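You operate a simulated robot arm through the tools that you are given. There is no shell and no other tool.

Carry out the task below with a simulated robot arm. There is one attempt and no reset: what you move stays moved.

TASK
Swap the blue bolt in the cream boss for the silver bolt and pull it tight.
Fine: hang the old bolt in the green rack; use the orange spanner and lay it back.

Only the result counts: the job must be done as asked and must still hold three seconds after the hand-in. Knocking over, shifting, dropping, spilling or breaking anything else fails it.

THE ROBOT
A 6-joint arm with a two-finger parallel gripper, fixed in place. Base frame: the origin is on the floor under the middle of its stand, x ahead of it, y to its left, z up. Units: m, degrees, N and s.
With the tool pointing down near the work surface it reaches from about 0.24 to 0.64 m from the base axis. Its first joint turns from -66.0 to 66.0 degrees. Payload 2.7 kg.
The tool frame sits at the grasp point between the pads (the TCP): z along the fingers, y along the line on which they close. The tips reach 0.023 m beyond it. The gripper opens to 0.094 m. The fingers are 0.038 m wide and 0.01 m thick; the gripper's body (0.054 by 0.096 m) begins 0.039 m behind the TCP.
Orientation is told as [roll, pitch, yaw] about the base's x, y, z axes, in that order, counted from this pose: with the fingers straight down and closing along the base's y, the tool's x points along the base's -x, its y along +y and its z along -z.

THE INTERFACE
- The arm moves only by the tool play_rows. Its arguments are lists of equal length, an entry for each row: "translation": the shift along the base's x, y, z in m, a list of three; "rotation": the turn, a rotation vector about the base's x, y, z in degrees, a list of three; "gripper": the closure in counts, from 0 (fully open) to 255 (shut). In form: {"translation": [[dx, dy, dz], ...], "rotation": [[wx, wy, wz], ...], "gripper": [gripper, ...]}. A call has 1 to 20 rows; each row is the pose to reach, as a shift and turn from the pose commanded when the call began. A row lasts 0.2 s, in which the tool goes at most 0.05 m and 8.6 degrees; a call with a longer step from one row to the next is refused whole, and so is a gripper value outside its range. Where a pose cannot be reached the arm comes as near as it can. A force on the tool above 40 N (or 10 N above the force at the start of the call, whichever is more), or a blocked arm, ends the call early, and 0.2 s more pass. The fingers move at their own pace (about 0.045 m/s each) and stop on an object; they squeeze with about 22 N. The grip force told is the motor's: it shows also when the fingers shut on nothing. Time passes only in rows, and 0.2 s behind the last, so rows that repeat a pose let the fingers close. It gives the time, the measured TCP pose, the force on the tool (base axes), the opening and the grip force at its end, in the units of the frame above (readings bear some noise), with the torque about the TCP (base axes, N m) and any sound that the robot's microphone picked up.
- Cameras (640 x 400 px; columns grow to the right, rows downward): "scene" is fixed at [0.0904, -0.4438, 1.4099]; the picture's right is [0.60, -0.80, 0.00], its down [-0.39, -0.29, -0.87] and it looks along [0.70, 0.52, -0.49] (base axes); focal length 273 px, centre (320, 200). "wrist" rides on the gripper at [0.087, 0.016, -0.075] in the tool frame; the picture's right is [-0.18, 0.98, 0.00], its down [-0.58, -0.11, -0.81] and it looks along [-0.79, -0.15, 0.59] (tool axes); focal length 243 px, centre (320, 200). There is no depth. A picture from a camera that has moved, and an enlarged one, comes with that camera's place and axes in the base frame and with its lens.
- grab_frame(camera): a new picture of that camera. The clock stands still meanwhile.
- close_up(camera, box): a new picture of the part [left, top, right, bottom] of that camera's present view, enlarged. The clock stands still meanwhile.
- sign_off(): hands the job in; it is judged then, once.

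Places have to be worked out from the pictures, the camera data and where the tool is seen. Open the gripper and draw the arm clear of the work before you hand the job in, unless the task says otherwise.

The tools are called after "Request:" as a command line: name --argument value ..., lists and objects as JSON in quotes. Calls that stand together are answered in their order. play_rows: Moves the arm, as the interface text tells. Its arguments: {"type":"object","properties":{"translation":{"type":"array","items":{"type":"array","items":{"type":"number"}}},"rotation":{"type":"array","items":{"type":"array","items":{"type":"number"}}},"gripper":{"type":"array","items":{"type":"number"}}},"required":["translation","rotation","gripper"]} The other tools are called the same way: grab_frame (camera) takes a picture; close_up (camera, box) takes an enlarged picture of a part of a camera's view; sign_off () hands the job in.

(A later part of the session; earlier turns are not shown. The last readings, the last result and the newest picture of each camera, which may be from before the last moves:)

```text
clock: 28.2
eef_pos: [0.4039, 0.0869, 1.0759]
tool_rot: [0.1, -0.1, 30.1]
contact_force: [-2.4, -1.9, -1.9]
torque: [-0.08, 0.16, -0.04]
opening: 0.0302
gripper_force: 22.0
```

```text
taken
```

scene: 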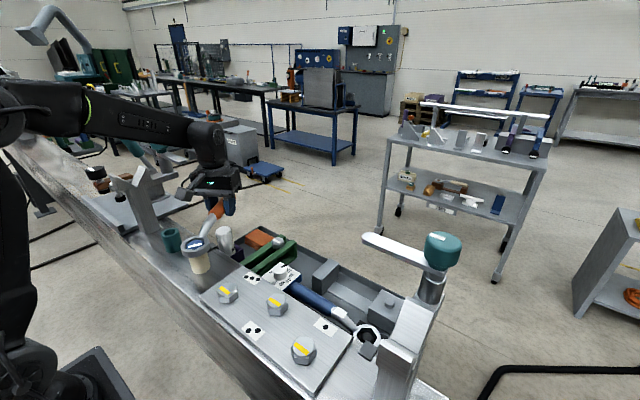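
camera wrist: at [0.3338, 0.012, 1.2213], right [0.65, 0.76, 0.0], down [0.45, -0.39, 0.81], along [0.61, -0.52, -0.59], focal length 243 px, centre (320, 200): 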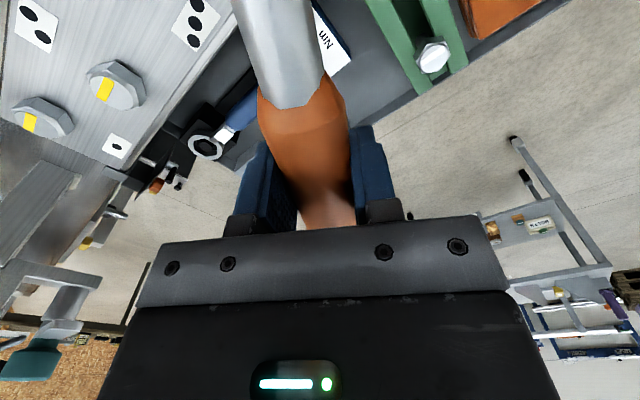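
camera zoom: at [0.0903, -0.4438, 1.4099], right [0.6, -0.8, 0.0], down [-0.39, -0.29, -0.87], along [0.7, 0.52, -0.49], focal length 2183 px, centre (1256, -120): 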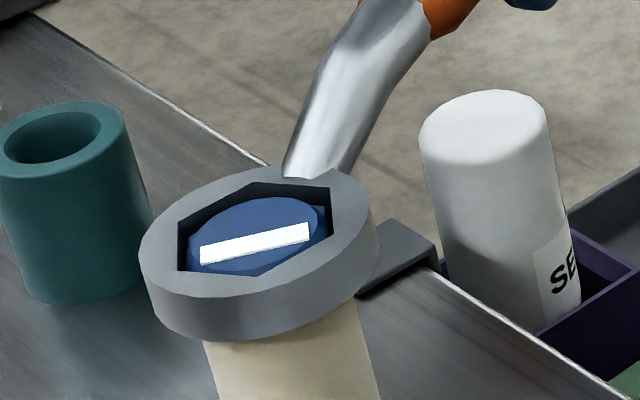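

The bolt now turns freely with the ring at only a few newtons. I back the ring off 4° to centre it in its play and lift it clear straight up.

Request:
play_rows --translation '[[0.0022, -0.004, 0], [0.0043, -0.008, 0], [0.0043, -0.008, 0], [0.0043, -0.008, 0.003], [0.0043, -0.008, 0.008], [0.0043, -0.008, 0.016], [0.0043, -0.008, 0.03], [0.0043, -0.008, 0.05], [0.0043, -0.008, 0.075], [0.0043, -0.008, 0.09]]' --rotation '[[0, 0, -2], [0, 0, -4], [0, 0, -4], [0, 0, -4], [0, 0, -4], [0, 0, -4], [0, 0, -4], [0, 0, -4], [0, 0, -4], [0, 0, -4]]' --gripper '[255, 255, 255, 255, 255, 255, 255, 255, 255, 255]'

Request:
close_up --camera "scene" --box '[163, 215, 243, 265]'

Request:
grab_frame --camera "wrist"

```text
clock: 30.4
eef_pos: [0.4066, 0.0785, 1.1682]
tool_rot: [0.2, -0.2, 26.0]
contact_force: [-0.8, 0.4, -2.8]
torque: [0.03, -0.09, -0.01]
opening: 0.0303
gripper_force: 22.4
```

```text
8.00 times, centred on (203, 240) of scene
camera zoom: at [0.0904, -0.4438, 1.4099], right [0.6, -0.8, 0.0], down [-0.39, -0.29, -0.87], along [0.7, 0.52, -0.49], focal length 2183 px, centre (1256, -120)
```

zoom: 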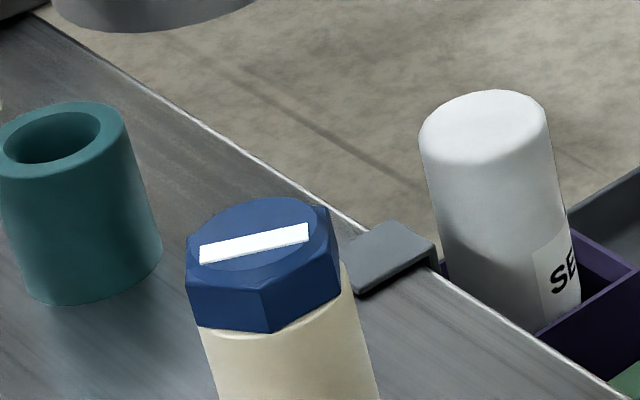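

```text
taken
camera wrist: at [0.3204, 0.0537, 1.2414], right [-0.27, 0.96, 0.0], down [0.57, 0.16, 0.81], along [0.78, 0.22, -0.59], focal length 243 px, centre (320, 200)
```

wrist: 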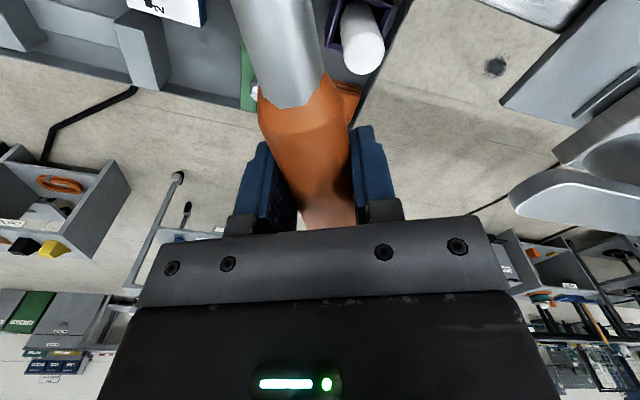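

The ring is clear and the spanner sits unchanged in the grip. I carry it back above its cradle, coming down the x≈0.527 column from +y to stay away from the lever.

Request:
play_rows --translation '[[0.024, -0.012, 0], [0.048, -0.024, 0], [0.072, -0.036, 0], [0.096, -0.048, 0], [0.119, -0.065, 0], [0.119, -0.095, 0], [0.119, -0.125, 0], [0.119, -0.155, 0], [0.119, -0.185, 0], [0.119, -0.215, 0], [0.119, -0.245, -0.01], [0.1191, -0.2637, -0.03], [0.1191, -0.2637, -0.046], [0.1191, -0.2637, -0.046]]' --rotation '[[0, 0, 8], [0, 0, 16], [0, 0, 24], [0, 0, 32], [0, 0, 40], [0, 0, 48], [0, 0, 56], [0, 0, 64], [0, 0, 64], [0, 0, 64], [0, 0, 64], [0, 0, 64], [0, 0, 64], [0, 0, 64]]' --gripper '[255, 255, 255, 255, 255, 255, 255, 255, 255, 255, 255, 255, 255, 255]'

Request:
grab_frame --camera "scene"

Request:
close_up --camera "scene" --box '[310, 190, 430, 330]'

```text
clock: 33.4
eef_pos: [0.5275, -0.1846, 1.1223]
tool_rot: [0.2, 0.0, 90.2]
contact_force: [0.3, -0.4, -2.4]
torque: [0.05, 0.02, 0.0]
opening: 0.0302
gripper_force: 21.8
```

```text
taken
```

scene: 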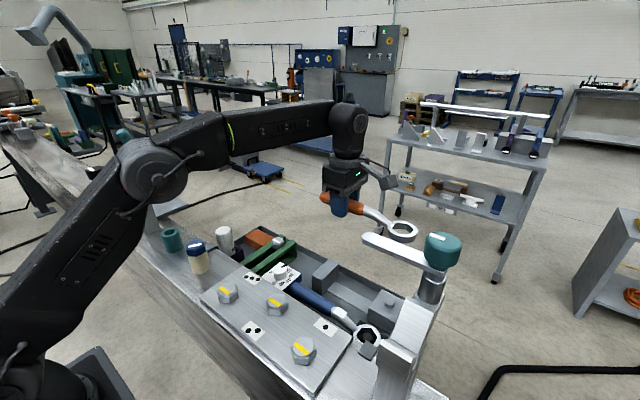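

```text
2.86 times, centred on (370, 260) of scene
camera zoom: at [0.0904, -0.4438, 1.4099], right [0.6, -0.8, 0.0], down [-0.39, -0.29, -0.87], along [0.7, 0.52, -0.49], focal length 780 px, centre (177, 29)
```

zoom: 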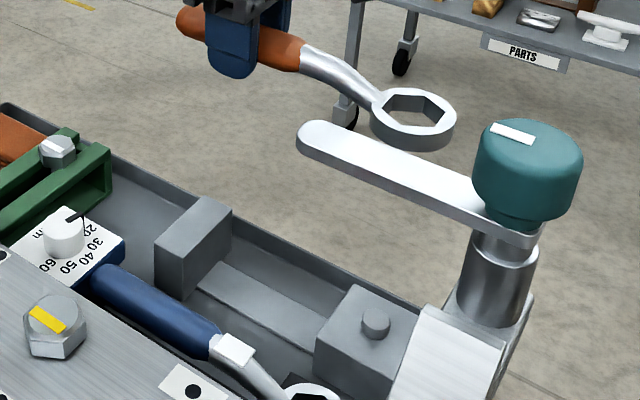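

Pose matches the pick-up pose exactly. I lower the spanner to its cradle, slowing near the end.

Request:
play_rows --translation '[[0, 0, -0.035], [0, 0, -0.07], [0, 0, -0.105], [0, 0, -0.14], [0, 0, -0.165], [0, 0, -0.18], [0, 0, -0.188], [0, 0, -0.193], [0, 0, -0.197], [0, 0, -0.199], [0, 0, -0.199]]' --rotation '[[0, 0, 0], [0, 0, 0], [0, 0, 0], [0, 0, 0], [0, 0, 0], [0, 0, 0], [0, 0, 0], [0, 0, 0], [0, 0, 0], [0, 0, 0], [0, 0, 0]]' --gripper '[255, 255, 255, 255, 255, 255, 255, 255, 255, 255, 255]'

Request:
close_up --camera "scene" --box '[290, 220, 420, 320]'

```text
clock: 35.8
eef_pos: [0.527, -0.1844, 0.9221]
tool_rot: [0.1, -0.1, 90.1]
contact_force: [-0.2, 0.1, -2.3]
torque: [0.07, 0.0, -0.04]
opening: 0.0306
gripper_force: 21.9
```

```text
4.00 times, centred on (355, 270) of scene
camera zoom: at [0.0904, -0.4438, 1.4099], right [0.6, -0.8, 0.0], down [-0.39, -0.29, -0.87], along [0.7, 0.52, -0.49], focal length 1091 px, centre (180, -80)
```

zoom: 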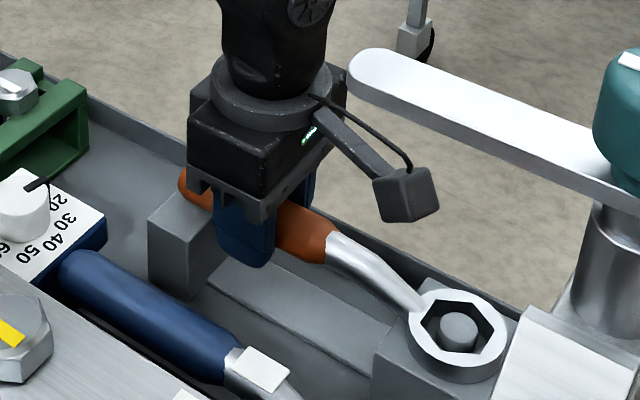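

The spanner's weight is still carried (−2.3 N), so I lower a little more until it rests.

Request:
play_rows --translation '[[0, 0, -0.001], [0, 0, -0.002], [0, 0, -0.002]]' --rotation '[[0, 0, 0], [0, 0, 0], [0, 0, 0]]' --gripper '[255, 255, 255]'

```text
clock: 36.6
eef_pos: [0.5269, -0.185, 0.9205]
tool_rot: [0.0, -0.2, 90.0]
contact_force: [-3.0, 2.5, 8.4]
torque: [0.44, 0.05, 0.06]
opening: 0.0302
gripper_force: 21.9
```

It now rests (upward force). I ease up half a millimetre and open the gripper slowly.

Request:
play_rows --translation '[[0, 0, 0.0006], [0, 0, 0.0006], [0, 0, 0.0006], [0, 0, 0.0006], [0, 0, 0.0006]]' --rotation '[[0, 0, 0], [0, 0, 0], [0, 0, 0], [0, 0, 0], [0, 0, 0]]' --gripper '[255, 160, 120, 80, 80]'

Request:
close_up --camera "scene" --box '[290, 220, 420, 320]'

Request:
grab_frame --camera "wrist"

```text
clock: 37.8
eef_pos: [0.5271, -0.1847, 0.9213]
tool_rot: [0.2, -0.1, 90.1]
contact_force: [-0.1, -0.1, 0.3]
torque: [0.0, -0.01, -0.02]
opening: 0.0643
gripper_force: 0.0
```

```text
4.00 times, centred on (355, 270) of scene
camera zoom: at [0.0904, -0.4438, 1.4099], right [0.6, -0.8, 0.0], down [-0.39, -0.29, -0.87], along [0.7, 0.52, -0.49], focal length 1091 px, centre (180, -80)
```

zoom: 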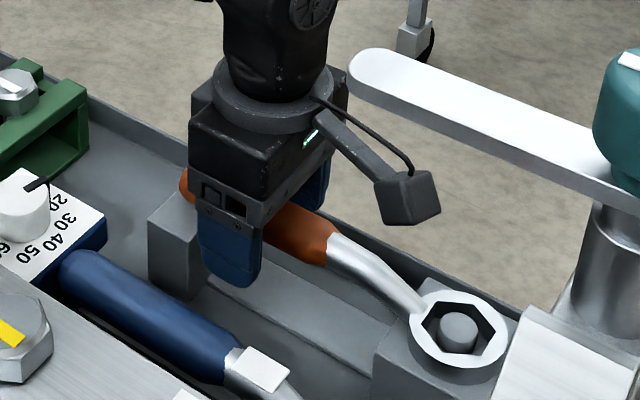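

```text
taken
camera wrist: at [0.5086, -0.2727, 0.994], right [-0.98, 0.18, 0.0], down [0.11, 0.58, 0.81], along [0.15, 0.79, -0.59], focal length 243 px, centre (320, 200)
```

wrist: 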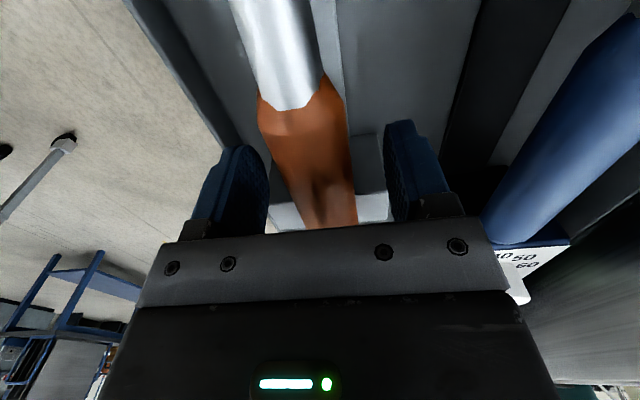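

The spanner is back on its pin and block, hand free. I raise straight up and go to the viewing pose above the boss used before, to read the new head orientation.

Request:
play_rows --translation '[[0, 0, 0.03], [0, 0, 0.07], [0, 0, 0.11], [0, 0, 0.15], [0, 0, 0.19], [-0.02, 0.016, 0.22], [-0.05, 0.04, 0.25], [-0.085, 0.068, 0.2654], [-0.12, 0.096, 0.2654], [-0.155, 0.124, 0.2654], [-0.19, 0.152, 0.2654], [-0.215, 0.173, 0.2654], [-0.223, 0.179, 0.2654], [-0.223, 0.179, 0.2654]]' --rotation '[[0, 0, 0], [0, 0, 0], [0, 0, 0], [0, 0, 0], [0, 0, 0], [0, 0, 0], [0, 0, 0], [0, 0, 0], [0, 0, 0], [0, 0, 0], [0, 0, 0], [0, 0, 0], [0, 0, 0], [0, 0, 0]]' --gripper '[80, 80, 80, 80, 80, 80, 80, 80, 80, 80, 80, 80, 80, 80]'

Request:
close_up --camera "wrist" --box '[290, 40, 390, 110]'

Request:
close_up --camera "scene" --box '[163, 225, 243, 275]'

Request:
close_up --camera "scene" --box '[300, 240, 420, 330]'

```text
clock: 40.8
eef_pos: [0.3044, -0.005, 1.186]
tool_rot: [0.2, -0.1, 90.0]
contact_force: [0.3, -0.3, -0.3]
torque: [0.03, 0.01, -0.01]
opening: 0.0644
gripper_force: 0.1
```

```text
5.71 times, centred on (340, 75) of wrist
camera zoom: at [0.2872, -0.0925, 1.2604], right [-0.98, 0.18, 0.0], down [0.11, 0.58, 0.81], along [0.15, 0.79, -0.59], focal length 1386 px, centre (206, 914)
```

zoom: 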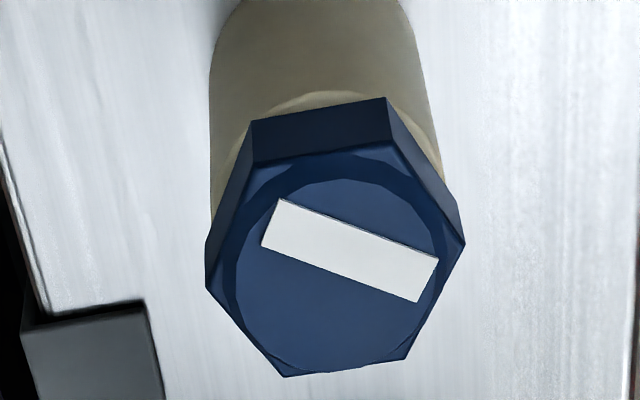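

```text
8.00 times, centred on (203, 250) of scene
camera zoom: at [0.0904, -0.4438, 1.4099], right [0.6, -0.8, 0.0], down [-0.39, -0.29, -0.87], along [0.7, 0.52, -0.49], focal length 2183 px, centre (1256, -200)
```

zoom: 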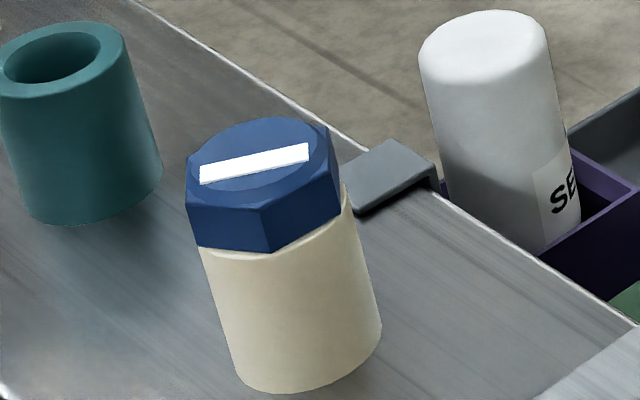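

```text
4.44 times, centred on (360, 285) of scene
camera zoom: at [0.0904, -0.4438, 1.4099], right [0.6, -0.8, 0.0], down [-0.39, -0.29, -0.87], along [0.7, 0.52, -0.49], focal length 1213 px, centre (142, -178)
```

zoom: 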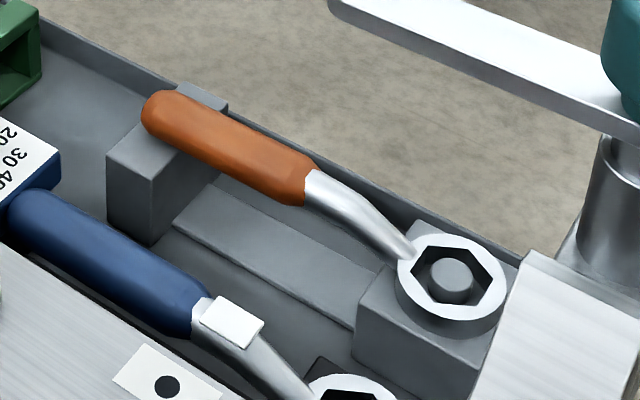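

The spanner rests properly. The head's corners are again at ≈0° (it turned about 60°), centre ≈ (0.290, 0.020), so a yaw-0 grip takes the ±y flats. I rotate to yaw 0 above it.

Request:
play_rows --translation '[[-0.0014, 0.0027, 0], [-0.003, 0.0055, 0], [-0.0045, 0.008, 0], [-0.006, 0.011, 0], [-0.0075, 0.014, 0], [-0.009, 0.017, 0], [-0.0105, 0.02, 0], [-0.012, 0.023, 0], [-0.0135, 0.026, 0], [-0.0144, 0.0273, 0], [-0.0144, 0.0273, -0.02], [-0.0144, 0.0273, -0.05], [-0.0144, 0.0273, -0.07], [-0.0144, 0.0273, -0.07]]' --rotation '[[0, 0, -8.5], [0, 0, -17], [0, 0, -25.5], [0, 0, -34], [0, 0, -42.5], [0, 0, -51], [0, 0, -59.5], [0, 0, -68], [0, 0, -76.5], [0, 0, -85], [0, 0, -90], [0, 0, -90], [0, 0, -90], [0, 0, -90]]' --gripper '[80, 80, 80, 80, 80, 80, 80, 80, 80, 80, 80, 80, 80, 80]'

Request:
close_up --camera "scene" --box '[143, 195, 243, 275]'

Request:
grab_frame --camera "wrist"

```text
clock: 43.8
eef_pos: [0.2897, 0.0198, 1.1146]
tool_rot: [0.3, 0.0, 0.2]
contact_force: [-0.3, -0.4, 0.6]
torque: [0.03, -0.01, -0.02]
opening: 0.0643
gripper_force: 0.0
```

```text
5.00 times, centred on (193, 235) of scene
camera zoom: at [0.0904, -0.4438, 1.4099], right [0.6, -0.8, 0.0], down [-0.39, -0.29, -0.87], along [0.7, 0.52, -0.49], focal length 1364 px, centre (955, 25)
```

zoom: 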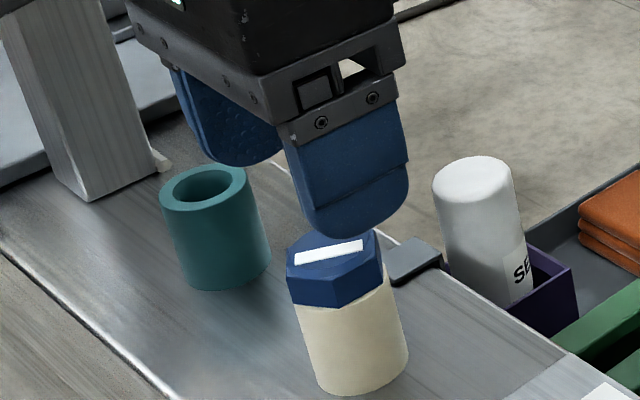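

```text
taken
camera wrist: at [0.2002, 0.036, 1.1893], right [0.18, 0.98, 0.0], down [0.58, -0.11, 0.81], along [0.79, -0.15, -0.59], focal length 243 px, centre (320, 200)
```

wrist: 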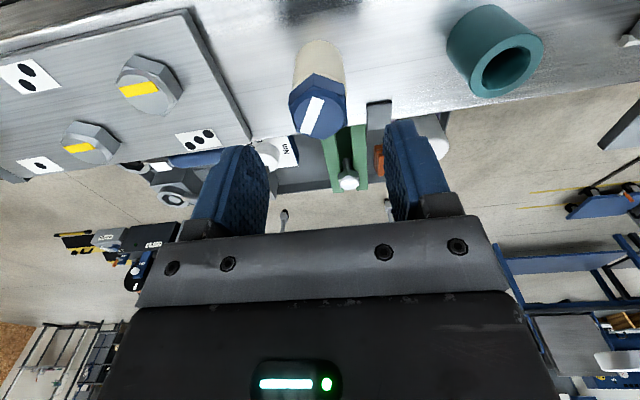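

Fingers straddle the head symmetrically. I descend so the tips stop about 3 mm above the boss top and then close on the flats.

Request:
play_rows --translation '[[0, 0, -0.015], [0, 0, -0.03], [0, 0, -0.04], [0, 0, -0.0455], [0, 0, -0.0455], [0, 0, -0.0455], [0, 0, -0.0455], [0, 0, -0.0455], [0, 0, -0.0455]]' --rotation '[[0, 0, 0], [0, 0, 0], [0, 0, 0], [0, 0, 0], [0, 0, 0], [0, 0, 0], [0, 0, 0], [0, 0, 0], [0, 0, 0]]' --gripper '[80, 80, 80, 80, 120, 160, 200, 255, 255]'

Request:
close_up --camera "scene" --box '[143, 195, 243, 275]'

Request:
grab_frame --camera "wrist"

```text
clock: 45.8
eef_pos: [0.2896, 0.0194, 1.0685]
tool_rot: [0.3, -0.1, 0.1]
contact_force: [-1.4, 5.3, -0.2]
torque: [0.08, -0.03, 0.02]
opening: 0.0335
gripper_force: 22.1
```

```text
5.00 times, centred on (193, 235) of scene
camera zoom: at [0.0904, -0.4436, 1.41], right [0.6, -0.8, 0.0], down [-0.39, -0.29, -0.87], along [0.7, 0.52, -0.49], focal length 1364 px, centre (955, 25)
```

zoom: 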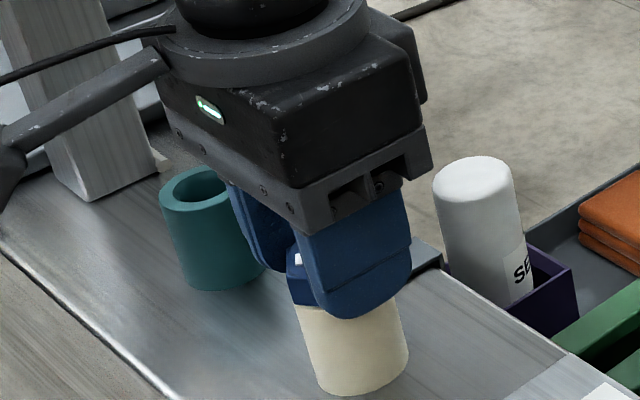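

```text
taken
camera wrist: at [0.2012, 0.0353, 1.1425], right [0.18, 0.98, 0.0], down [0.58, -0.11, 0.81], along [0.79, -0.15, -0.59], focal length 243 px, centre (320, 200)
```

wrist: 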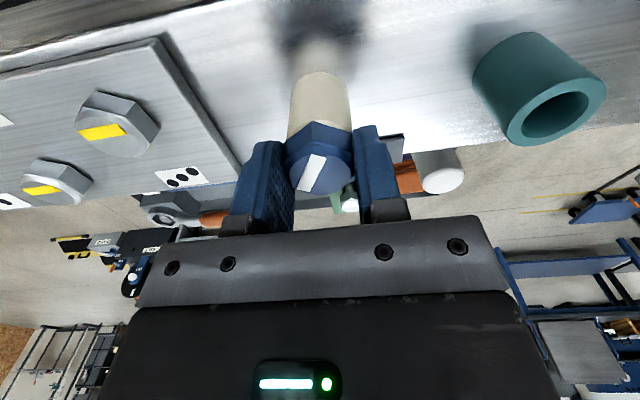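

The head is gripped (0.0335 across flats). I turn counter-clockwise 64° with a small +y correction and check forces for thread rise.

Request:
play_rows --translation '[[0, 0.0006, 0], [0, 0.0006, 0], [0, 0.0006, 0], [0, 0.0006, 0], [0, 0.0006, 0], [0, 0.0006, 0], [0, 0.0006, 0], [0, 0.0006, 0], [0, 0.0006, 0]]' --rotation '[[0, 0, 8], [0, 0, 16], [0, 0, 24], [0, 0, 32], [0, 0, 40], [0, 0, 48], [0, 0, 56], [0, 0, 64], [0, 0, 64]]' --gripper '[255, 255, 255, 255, 255, 255, 255, 255, 255]'

Request:
grab_frame --camera "wrist"

Request:
close_up --camera "scene" --box '[143, 195, 243, 275]'

```text
clock: 47.8
eef_pos: [0.2905, 0.0202, 1.0697]
tool_rot: [0.1, 0.0, 64.3]
contact_force: [17.7, -23.2, -4.7]
torque: [-0.25, -0.24, 0.0]
opening: 0.0339
gripper_force: 22.3
```

```text
taken
camera wrist: at [0.2357, -0.0512, 1.1442], right [-0.81, 0.59, 0.0], down [0.35, 0.48, 0.81], along [0.48, 0.65, -0.59], focal length 243 px, centre (320, 200)
```

wrist: 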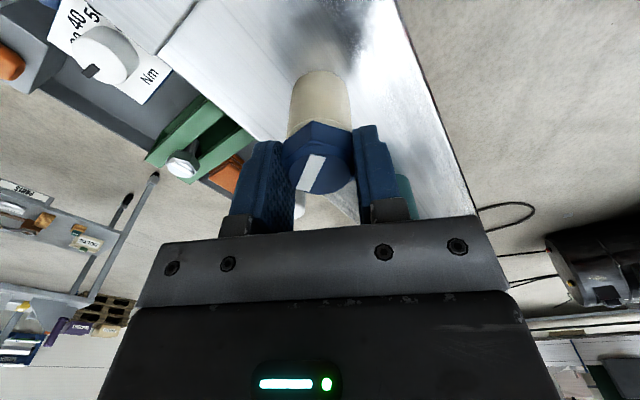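

```text
5.00 times, centred on (193, 235) of scene
camera zoom: at [0.091, -0.4445, 1.4096], right [0.6, -0.8, 0.0], down [-0.39, -0.29, -0.87], along [0.7, 0.52, -0.49], focal length 1364 px, centre (955, 25)
```

zoom: 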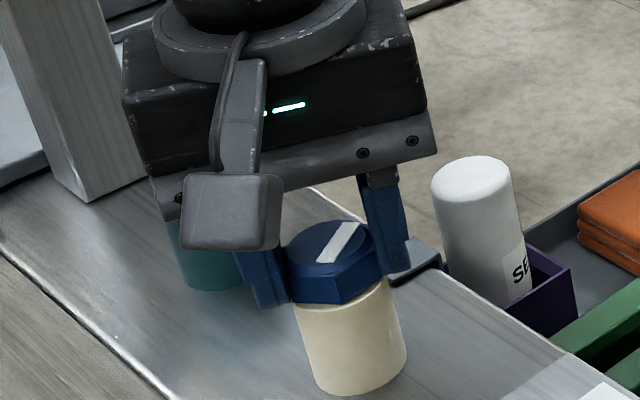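

The bolt turned with the hand, but a 29 N side force toward (0.6, -0.8) shows the bolt axis is about 2 mm further in +x than the TCP. I nudge that way to relieve it and gauge stiffness.

Request:
play_rows --translation '[[0.0006, -0.0009, 0], [0.0006, -0.0009, 0]]' --rotation '[[0, 0, 0], [0, 0, 0]]' --gripper '[255, 255]'

```text
clock: 48.4
eef_pos: [0.2894, 0.0207, 1.0707]
tool_rot: [0.2, -0.1, 64.1]
contact_force: [9.0, -8.9, -5.3]
torque: [-0.56, -0.02, -0.03]
opening: 0.0336
gripper_force: 22.1
```

Stiffness is about 15 N/mm; the bolt axis works out at about (0.2918, 0.0206). I reopen slightly, centre on that axis, and regrip.

Request:
play_rows --translation '[[0, 0, 0], [0, 0, 0], [0.0012, 0.0009, 0], [0.0012, 0.0009, 0], [0.0012, 0.0009, 0], [0.0012, 0.0009, 0], [0.0012, 0.0009, 0]]' --rotation '[[0, 0, 0], [0, 0, 0], [0, 0, 0], [0, 0, 0], [0, 0, 0], [0, 0, 0], [0, 0, 0]]' --gripper '[120, 120, 120, 160, 255, 255, 255]'

```text
clock: 50.0
eef_pos: [0.2907, 0.0199, 1.0712]
tool_rot: [0.2, -0.2, 64.1]
contact_force: [-6.0, 5.2, 1.7]
torque: [0.16, 0.2, -0.02]
opening: 0.0337
gripper_force: 22.3
```

Residual side force is small; I shift 0.6 mm and keep unscrewing another 64°.

Request:
play_rows --translation '[[-0.0006, -0.0002, 0], [-0.0006, -0.0002, 0], [-0.0006, -0.0002, 0], [-0.0006, -0.0002, 0], [-0.0006, -0.0002, 0], [-0.0006, -0.0002, 0], [-0.0006, -0.0002, 0], [-0.0006, -0.0002, 0], [-0.0006, -0.0002, 0]]' --rotation '[[0, 0, 8], [0, 0, 16], [0, 0, 24], [0, 0, 32], [0, 0, 40], [0, 0, 48], [0, 0, 56], [0, 0, 64], [0, 0, 64]]' --gripper '[255, 255, 255, 255, 255, 255, 255, 255, 255]'

Request:
close_up --camera "scene" --box '[143, 195, 243, 275]'

```text
clock: 52.0
eef_pos: [0.2911, 0.0209, 1.0701]
tool_rot: [0.2, 0.0, 128.2]
contact_force: [-4.3, -14.8, 5.5]
torque: [-0.31, 0.2, 0.03]
opening: 0.0335
gripper_force: 21.9
```

```text
5.00 times, centred on (193, 235) of scene
camera zoom: at [0.0902, -0.4442, 1.4098], right [0.6, -0.8, 0.0], down [-0.39, -0.29, -0.87], along [0.7, 0.52, -0.49], focal length 1364 px, centre (955, 25)
```

zoom: 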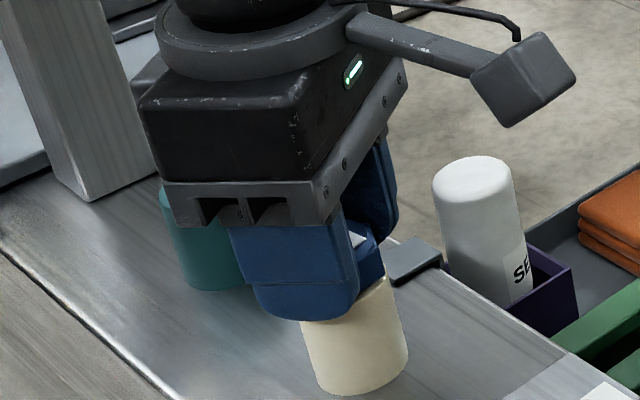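

Still turning fine at yaw 128. I relieve the side force, raise 0.4 mm for thread rise, and continue another 56° to see how far the wrist goes.

Request:
play_rows --translation '[[-0.0003, -0.001, 0.0003], [-0.0003, -0.001, 0.0004], [-0.0003, -0.001, 0.0005], [-0.0003, -0.001, 0.0005], [-0.0003, -0.001, 0.0006], [-0.0003, -0.001, 0.0007], [-0.0003, -0.001, 0.0007], [-0.0003, -0.001, 0.0007]]' --rotation '[[0, 0, 8], [0, 0, 16], [0, 0, 24], [0, 0, 32], [0, 0, 40], [0, 0, 48], [0, 0, 56], [0, 0, 56]]' --gripper '[255, 255, 255, 255, 255, 255, 255, 255]'

Request:
close_up --camera "scene" --box '[143, 195, 243, 275]'

Request:
grab_frame --camera "wrist"

```text
clock: 53.8
eef_pos: [0.2902, 0.021, 1.0707]
tool_rot: [0.2, -0.1, -175.8]
contact_force: [-0.5, -17.4, 5.6]
torque: [-0.23, -0.38, 0.0]
opening: 0.0334
gripper_force: 22.2
```

```text
5.00 times, centred on (193, 235) of scene
camera zoom: at [0.0903, -0.4443, 1.4097], right [0.6, -0.8, 0.0], down [-0.39, -0.29, -0.87], along [0.7, 0.52, -0.49], focal length 1364 px, centre (955, 25)
```

zoom: 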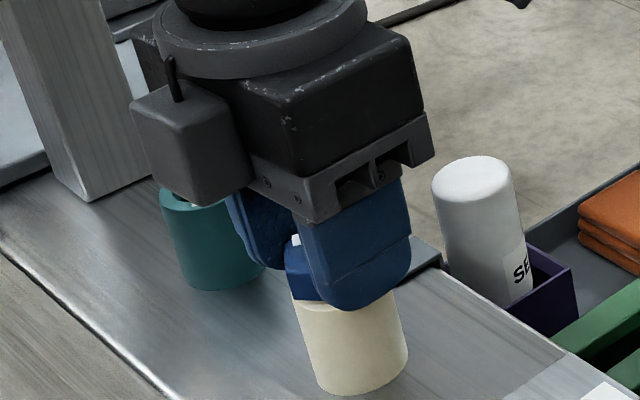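

```text
taken
camera wrist: at [0.3752, 0.0101, 1.1452], right [-0.11, -0.99, 0.0], down [-0.59, 0.07, 0.81], along [-0.8, 0.09, -0.59], focal length 243 px, centre (320, 200)
```

wrist: 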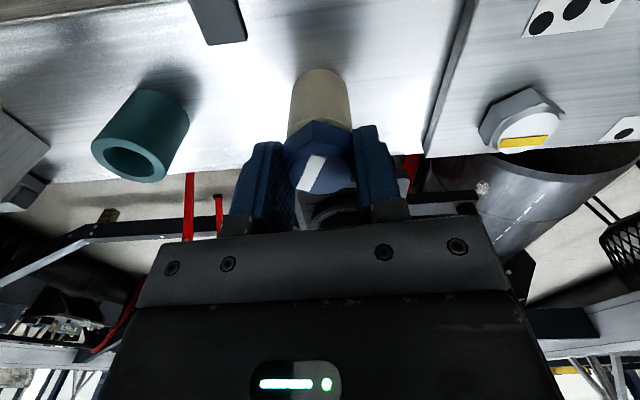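

The wrist reaches yaw 184. I open, lift a little and look at how far the bolt has risen after about two-thirds of a turn.

Request:
play_rows --translation '[[0.0009, -0.0012, 0], [0.0009, -0.0012, 0], [0.0009, -0.0012, 0.0], [0.0009, -0.0012, 0.02], [0.0009, -0.0012, 0.05], [0.0009, -0.0012, 0.08], [0.0009, -0.0012, 0.08]]' --rotation '[[0, 0, 0], [0, 0, 0], [0, 0, 0], [0, 0, 0], [0, 0, 0], [0, 0, 0], [0, 0, 0]]' --gripper '[120, 100, 80, 80, 80, 80, 80]'

Request:
close_up --camera "scene" --box '[163, 225, 243, 275]'

Request:
grab_frame --camera "wrist"

```text
clock: 55.4
eef_pos: [0.2906, 0.018, 1.1529]
tool_rot: [0.0, -0.1, -175.9]
contact_force: [1.0, -0.8, -0.1]
torque: [0.02, 0.0, 0.0]
opening: 0.0644
gripper_force: 0.0
```

```text
8.00 times, centred on (203, 250) of scene
camera zoom: at [0.0904, -0.4438, 1.4099], right [0.6, -0.8, 0.0], down [-0.39, -0.29, -0.87], along [0.7, 0.52, -0.49], focal length 2183 px, centre (1256, -200)
```

zoom: 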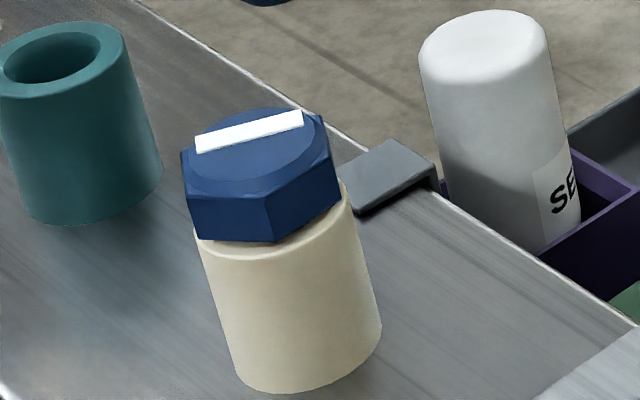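

```text
taken
camera wrist: at [0.3764, 0.0086, 1.2258], right [-0.11, -0.99, 0.0], down [-0.59, 0.07, 0.81], along [-0.8, 0.09, -0.59], focal length 243 px, centre (320, 200)
```

wrist: 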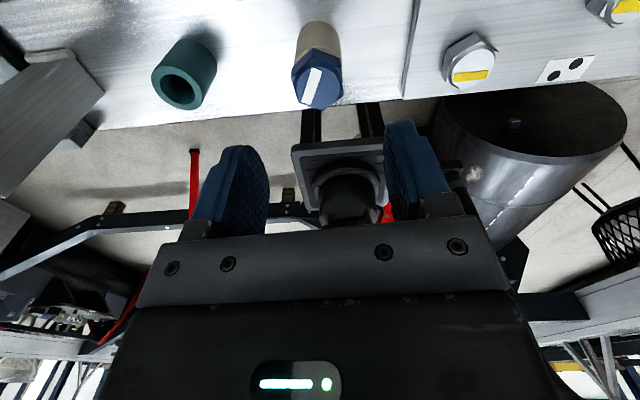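

The head has risen about 2.6 mm over ~184°, so the thread pitch is coarse (~5 mm/turn). I rotate back 120° while open, come down around the head and regrip at yaw 64, centred on the refined axis.

Request:
play_rows --translation '[[-0.0002, 0, 0], [-0.0004, 0.0001, 0], [-0.0006, 0.0001, 0], [-0.0008, 0.0002, 0], [-0.0009, 0.0004, 0], [-0.001, 0.0005, 0], [-0.001, 0.0007, -0.01], [-0.0011, 0.0009, -0.02], [-0.0011, 0.001, -0.03], [-0.0012, 0.0011, -0.04], [-0.0012, 0.0013, -0.05], [-0.0012, 0.0014, -0.06], [-0.0011, 0.0015, -0.07], [-0.0011, 0.0016, -0.0777], [-0.0011, 0.0016, -0.0777], [-0.0011, 0.0016, -0.0777], [-0.0011, 0.0016, -0.0777], [-0.0011, 0.0016, -0.0777]]' --rotation '[[0, 0, -8.571], [0, 0, -17.143], [0, 0, -25.714], [0, 0, -34.286], [0, 0, -42.857], [0, 0, -51.429], [0, 0, -60], [0, 0, -68.571], [0, 0, -77.143], [0, 0, -85.714], [0, 0, -94.286], [0, 0, -102.857], [0, 0, -111.429], [0, 0, -120], [0, 0, -120], [0, 0, -120], [0, 0, -120], [0, 0, -120]]' --gripper '[80, 80, 80, 80, 80, 80, 80, 80, 80, 80, 80, 80, 80, 80, 130, 200, 255, 255]'

```text
clock: 59.2
eef_pos: [0.2906, 0.0208, 1.0745]
tool_rot: [0.1, -0.1, 64.1]
contact_force: [4.1, -3.7, -0.6]
torque: [-0.1, -0.12, 0.03]
opening: 0.0337
gripper_force: 22.4
```

Good regrip with low side force. Now I unscrew 120° with a matching 1.7 mm rise.

Request:
play_rows --translation '[[0, -0.0001, 0.0001], [-0.0001, -0.0002, 0.0002], [-0.0001, -0.0004, 0.0004], [-0.0001, -0.0005, 0.0005], [-0.0001, -0.0007, 0.0006], [0, -0.0009, 0.0007], [0.0001, -0.001, 0.0008], [0.0001, -0.0011, 0.0009], [0.0002, -0.0012, 0.0011], [0.0004, -0.0013, 0.0012], [0.0005, -0.0014, 0.0013], [0.0007, -0.0015, 0.0014], [0.0009, -0.0016, 0.0015], [0.0011, -0.0016, 0.0016], [0.0011, -0.0016, 0.0016]]' --rotation '[[0, 0, 8.571], [0, 0, 17.143], [0, 0, 25.714], [0, 0, 34.286], [0, 0, 42.857], [0, 0, 51.429], [0, 0, 60], [0, 0, 68.571], [0, 0, 77.143], [0, 0, 85.714], [0, 0, 94.286], [0, 0, 102.857], [0, 0, 111.429], [0, 0, 120], [0, 0, 120]]' --gripper '[255, 255, 255, 255, 255, 255, 255, 255, 255, 255, 255, 255, 255, 255, 255]'

Request:
close_up --camera "scene" --box '[143, 195, 243, 275]'

```text
clock: 62.4
eef_pos: [0.2918, 0.0198, 1.075]
tool_rot: [0.0, 0.0, -175.8]
contact_force: [4.0, 25.7, -3.6]
torque: [0.49, -0.18, -0.03]
opening: 0.0336
gripper_force: 21.7
```

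```text
5.00 times, centred on (193, 235) of scene
camera zoom: at [0.0905, -0.443, 1.4102], right [0.6, -0.8, 0.0], down [-0.39, -0.29, -0.87], along [0.7, 0.52, -0.49], focal length 1364 px, centre (955, 25)
```

zoom: 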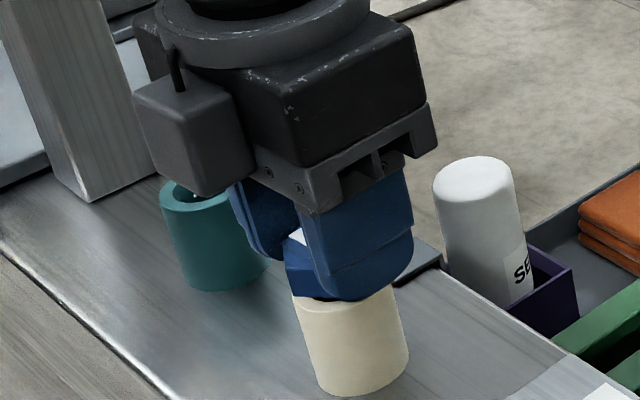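

The side force shows the TCP should simply stay at about (0.2917, 0.0200). I open, swing back 120° in place at that centre, and regrip.

Request:
play_rows --translation '[[0, 0, 0], [0, 0.001, 0], [-0.0001, 0.0018, 0], [-0.0001, 0.0018, 0], [-0.0001, 0.0018, 0], [-0.0001, 0.0018, 0], [-0.0001, 0.0018, 0], [-0.0001, 0.0018, 0], [-0.0001, 0.0018, 0], [-0.0001, 0.0018, 0], [-0.0001, 0.0018, 0], [-0.0001, 0.0018, 0], [-0.0001, 0.0018, 0], [-0.0001, 0.0018, 0], [-0.0001, 0.0018, 0], [-0.0001, 0.0018, 0], [-0.0001, 0.0018, 0], [-0.0001, 0.0018, 0], [-0.0001, 0.0018, 0], [-0.0001, 0.0018, 0]]' --rotation '[[0, 0, 0], [0, 0, 0], [0, 0, -8.571], [0, 0, -17.143], [0, 0, -25.714], [0, 0, -34.286], [0, 0, -42.857], [0, 0, -51.429], [0, 0, -60], [0, 0, -68.571], [0, 0, -77.143], [0, 0, -85.714], [0, 0, -94.286], [0, 0, -102.857], [0, 0, -111.429], [0, 0, -120], [0, 0, -120], [0, 0, -120], [0, 0, -120], [0, 0, -120]]' --gripper '[110, 80, 80, 80, 80, 80, 80, 80, 80, 80, 80, 80, 80, 80, 80, 100, 140, 200, 255, 255]'

Request:
close_up --camera "scene" --box '[163, 215, 243, 265]'

```text
clock: 66.6
eef_pos: [0.2907, 0.0205, 1.0746]
tool_rot: [0.2, -0.1, 64.0]
contact_force: [-7.9, 6.0, 2.6]
torque: [0.21, 0.18, 0.02]
opening: 0.0333
gripper_force: 22.1
```

```text
8.00 times, centred on (203, 240) of scene
camera zoom: at [0.0901, -0.4436, 1.41], right [0.6, -0.8, 0.0], down [-0.39, -0.29, -0.87], along [0.7, 0.52, -0.49], focal length 2183 px, centre (1256, -120)
```

zoom: 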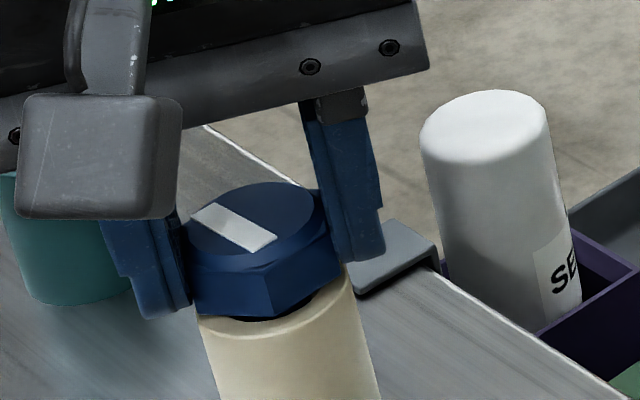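

The head is clearly rising off the boss. I continue unscrewing 120° with TCP at (0.2911, 0.0200).

Request:
play_rows --translation '[[-0.0006, 0, 0.0001], [-0.0006, 0, 0.0002], [-0.0006, 0, 0.0004], [-0.0006, 0, 0.0005], [-0.0006, 0, 0.0006], [-0.0006, 0, 0.0007], [-0.0006, 0, 0.0008], [-0.0006, 0, 0.0009], [-0.0006, 0, 0.0011], [-0.0006, 0, 0.0012], [-0.0006, 0, 0.0013], [-0.0006, 0, 0.0014], [-0.0006, 0, 0.0015], [-0.0006, 0, 0.0016], [-0.0006, 0, 0.0016]]' --rotation '[[0, 0, 8.571], [0, 0, 17.143], [0, 0, 25.714], [0, 0, 34.286], [0, 0, 42.857], [0, 0, 51.429], [0, 0, 60], [0, 0, 68.571], [0, 0, 77.143], [0, 0, 85.714], [0, 0, 94.286], [0, 0, 102.857], [0, 0, 111.429], [0, 0, 120], [0, 0, 120]]' --gripper '[255, 255, 255, 255, 255, 255, 255, 255, 255, 255, 255, 255, 255, 255, 255]'

Request:
close_up --camera "scene" --box '[163, 215, 243, 265]'

```text
clock: 69.8
eef_pos: [0.2897, 0.0199, 1.0776]
tool_rot: [0.1, 0.0, -175.9]
contact_force: [0.9, -0.2, -1.9]
torque: [0.0, 0.0, 0.01]
opening: 0.0335
gripper_force: 21.6
```

```text
8.00 times, centred on (203, 240) of scene
camera zoom: at [0.0905, -0.4438, 1.4099], right [0.6, -0.8, 0.0], down [-0.39, -0.29, -0.87], along [0.7, 0.52, -0.49], focal length 2183 px, centre (1256, -120)
```

zoom: 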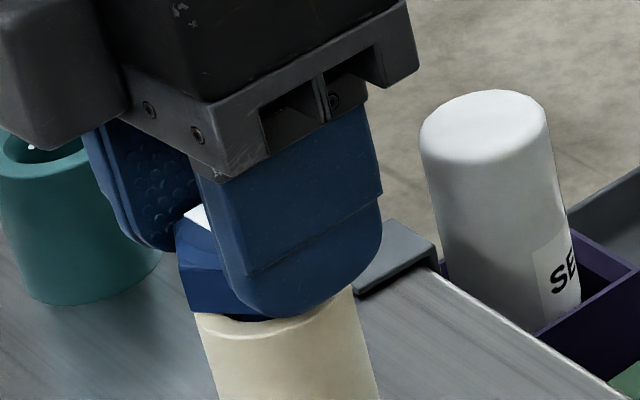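

Forces dropped to nearly zero with -1.9 N vertical (bolt weight), so the thread may already be free. I try a gentle lift of 10 mm and watch the force.

Request:
play_rows --translation '[[0, 0, 0.001], [0, 0, 0.002], [0, 0, 0.004], [0, 0, 0.006], [0, 0, 0.008], [0, 0, 0.01]]' --rotation '[[0, 0, 0], [0, 0, 0], [0, 0, 0], [0, 0, 0], [0, 0, 0], [0, 0, 0]]' --gripper '[255, 255, 255, 255, 255, 255]'

Request:
close_up --camera "scene" --box '[163, 215, 243, 265]'

```text
clock: 71.2
eef_pos: [0.2884, 0.0219, 1.0875]
tool_rot: [0.1, -0.1, -175.9]
contact_force: [-0.2, 0.2, -1.2]
torque: [0.0, 0.0, 0.01]
opening: 0.0333
gripper_force: 22.1
```

```text
8.00 times, centred on (203, 240) of scene
camera zoom: at [0.0904, -0.4438, 1.4099], right [0.6, -0.8, 0.0], down [-0.39, -0.29, -0.87], along [0.7, 0.52, -0.49], focal length 2183 px, centre (1256, -120)
```

zoom: 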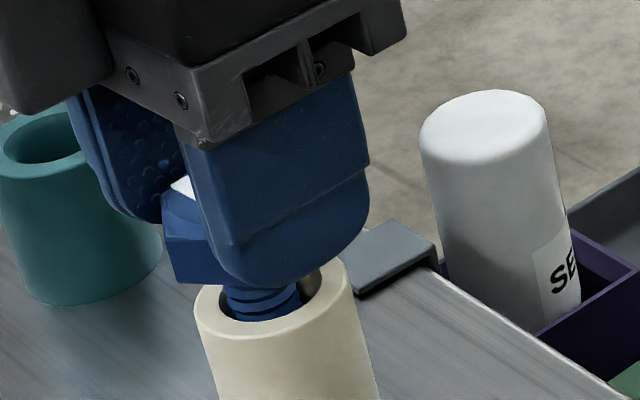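

The bolt is free; the threaded shank is coming out. I lift it fully clear.

Request:
play_rows --translation '[[0, 0, 0.01], [0, 0, 0.02], [0, 0, 0.03], [0, 0, 0.045], [0, 0, 0.06], [0, 0, 0.075], [0, 0, 0.085]]' --rotation '[[0, 0, 0], [0, 0, 0], [0, 0, 0], [0, 0, 0], [0, 0, 0], [0, 0, 0], [0, 0, 0]]' --gripper '[255, 255, 255, 255, 255, 255, 255]'

Request:
close_up --camera "scene" --box '[143, 175, 243, 275]'

Request:
grab_frame --camera "wrist"

Request:
grab_frame --camera "scene"

```text
clock: 72.8
eef_pos: [0.2917, 0.0234, 1.1708]
tool_rot: [0.3, -0.1, -175.9]
contact_force: [0.7, -0.3, -1.8]
torque: [0.04, 0.0, 0.01]
opening: 0.0332
gripper_force: 22.5
```

```text
4.00 times, centred on (193, 225) of scene
camera zoom: at [0.0904, -0.4438, 1.4099], right [0.6, -0.8, 0.0], down [-0.39, -0.29, -0.87], along [0.7, 0.52, -0.49], focal length 1091 px, centre (828, 100)
```

zoom: 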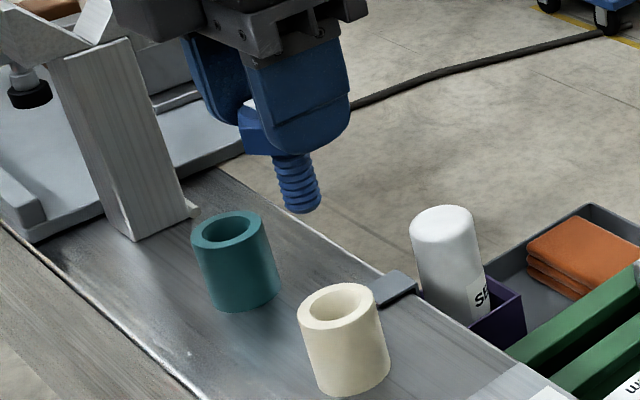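

```text
taken
camera wrist: at [0.3762, 0.0123, 1.2449], right [-0.11, -0.99, 0.0], down [-0.59, 0.07, 0.81], along [-0.8, 0.09, -0.59], focal length 243 px, centre (320, 200)
```

wrist: 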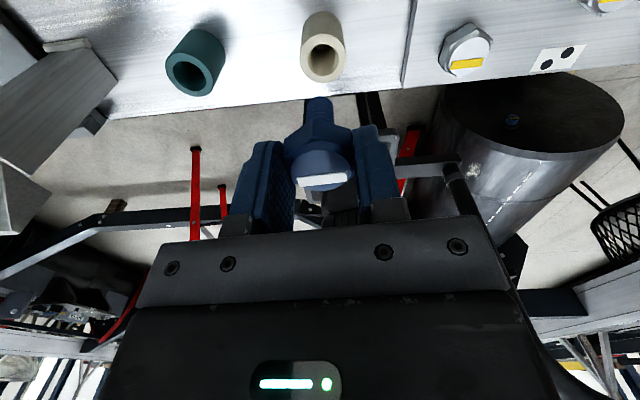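

```text
taken
```

scene: 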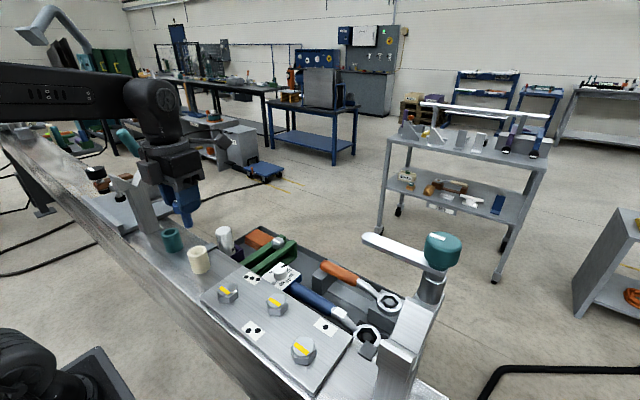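

The blue bolt is out (shank ≈18 mm diameter, ≈32 mm long). I carry it over the green rack, short of the silver bolt, and look at the slot.

Request:
play_rows --translation '[[0.03, 0.002, 0], [0.065, 0.004, 0], [0.1, 0.006, 0], [0.13, 0.008, 0], [0.155, 0.01, 0], [0.164, 0.01, 0], [0.164, 0.01, -0.02], [0.164, 0.01, -0.04], [0.164, 0.01, -0.05], [0.164, 0.01, -0.05]]' --rotation '[[0, 0, 0], [0, 0, 0], [0, 0, 0], [0, 0, 0], [0, 0, 0], [0, 0, 0], [0, 0, -2], [0, 0, -4], [0, 0, -4], [0, 0, -4]]' --gripper '[255, 255, 255, 255, 255, 255, 255, 255, 255, 255]'

Request:
close_up --camera "scene" --box '[210, 190, 310, 290]'

Request:
grab_frame --camera "wrist"

```text
clock: 75.0
eef_pos: [0.4554, 0.0303, 1.1197]
tool_rot: [0.1, -0.1, -179.9]
contact_force: [-0.2, 0.1, -1.6]
torque: [0.01, -0.01, 0.0]
opening: 0.0335
gripper_force: 22.4
out of reach, approached as far as the arm can: row 5, 6
```

```text
4.00 times, centred on (260, 240) of scene
camera zoom: at [0.0904, -0.4438, 1.4099], right [0.6, -0.8, 0.0], down [-0.39, -0.29, -0.87], along [0.7, 0.52, -0.49], focal length 1091 px, centre (560, 40)
```

zoom: 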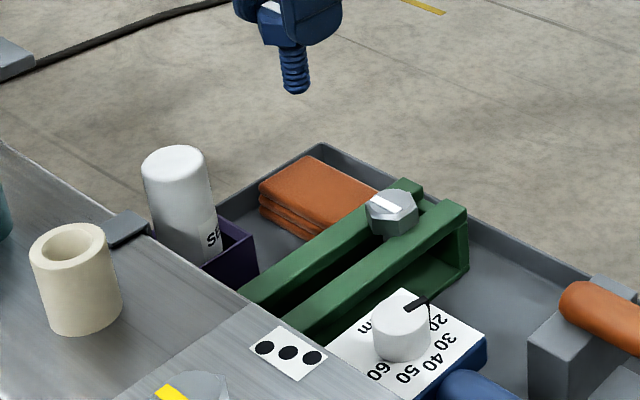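

```text
taken
camera wrist: at [0.5398, 0.0138, 1.1933], right [-0.18, -0.98, 0.0], down [-0.58, 0.11, 0.81], along [-0.79, 0.15, -0.59], focal length 243 px, centre (320, 200)
```

wrist: 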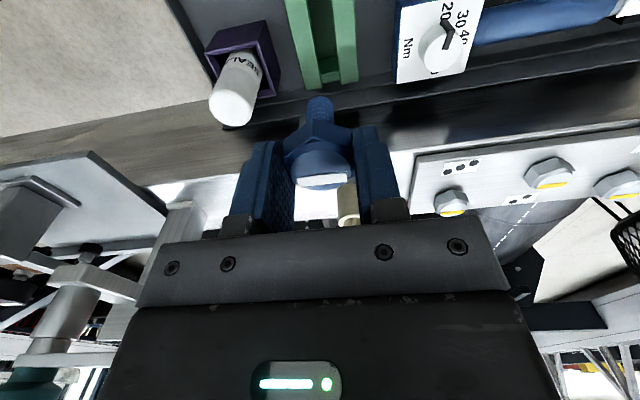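

The rack slot is visible ahead of the held bolt. I zoom in to get slot edges.

Request:
close_up --camera "wrist" --box '[250, 0, 410, 110]'

Request:
close_up --camera "scene" --box '[235, 225, 305, 275]'

```text
3.64 times, centred on (330, 55) of wrist
camera zoom: at [0.5398, 0.0138, 1.1933], right [-0.18, -0.98, 0.0], down [-0.58, 0.11, 0.81], along [-0.79, 0.15, -0.59], focal length 882 px, centre (284, 727)
```

zoom: 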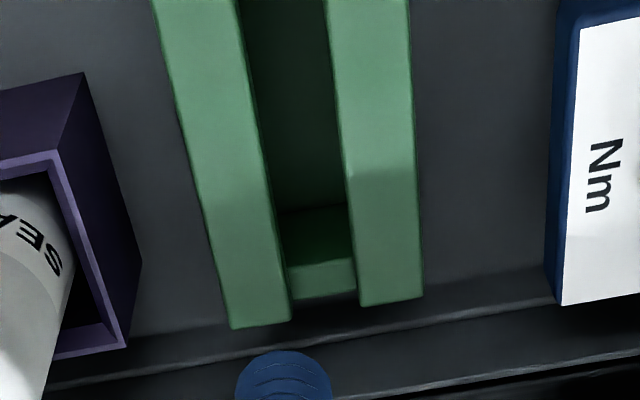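

```text
8.00 times, centred on (270, 250) of scene
camera zoom: at [0.0904, -0.4438, 1.4099], right [0.6, -0.8, 0.0], down [-0.39, -0.29, -0.87], along [0.7, 0.52, -0.49], focal length 2183 px, centre (720, -200)
```

zoom: 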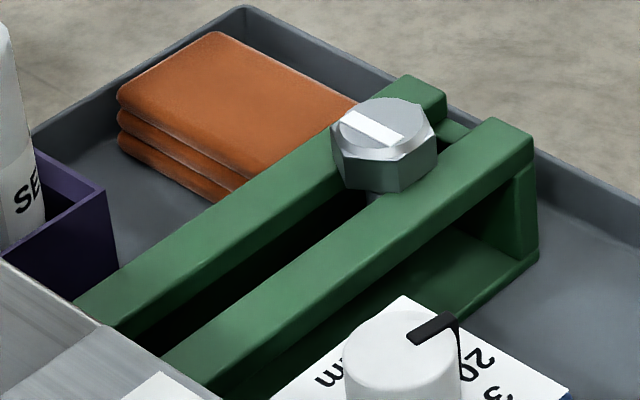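

The slot runs along x between y≈0.018 and 0.042 (centre 0.030) and the held bolt sits at y≈0.0306, with about 2.7 mm clearance each side. I lower until the shank tip is about at the bar tops.

Request:
play_rows --translation '[[0, -0.0005, -0.03], [0, -0.0005, -0.06], [0, -0.0005, -0.09], [0, -0.0005, -0.12], [0, -0.0005, -0.14], [0, -0.0005, -0.152], [0, -0.0005, -0.152]]' --rotation '[[0, 0, 0], [0, 0, 0], [0, 0, 0], [0, 0, 0], [0, 0, 0], [0, 0, 0], [0, 0, 0]]' --gripper '[255, 255, 255, 255, 255, 255, 255]'

Request:
close_up --camera "scene" --box '[220, 210, 300, 275]'

Request:
grab_frame --camera "wrist"

```text
clock: 76.6
eef_pos: [0.4544, 0.0311, 0.9697]
tool_rot: [0.2, -0.1, -179.9]
contact_force: [0.8, -4.8, -1.1]
torque: [-0.26, -0.03, -0.01]
opening: 0.034
gripper_force: 21.8
```

```text
6.15 times, centred on (260, 242) of scene
camera zoom: at [0.0904, -0.4439, 1.4099], right [0.6, -0.8, 0.0], down [-0.39, -0.29, -0.87], along [0.7, 0.52, -0.49], focal length 1679 px, centre (689, -62)
```

zoom: 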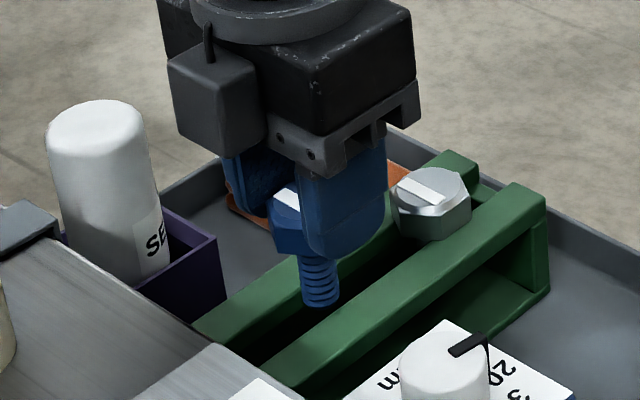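

```text
taken
camera wrist: at [0.5382, 0.0143, 1.043], right [-0.18, -0.98, 0.0], down [-0.58, 0.11, 0.81], along [-0.79, 0.15, -0.59], focal length 243 px, centre (320, 200)
```

wrist: 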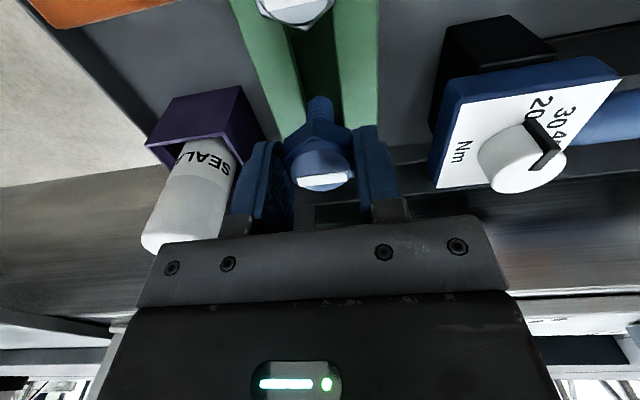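

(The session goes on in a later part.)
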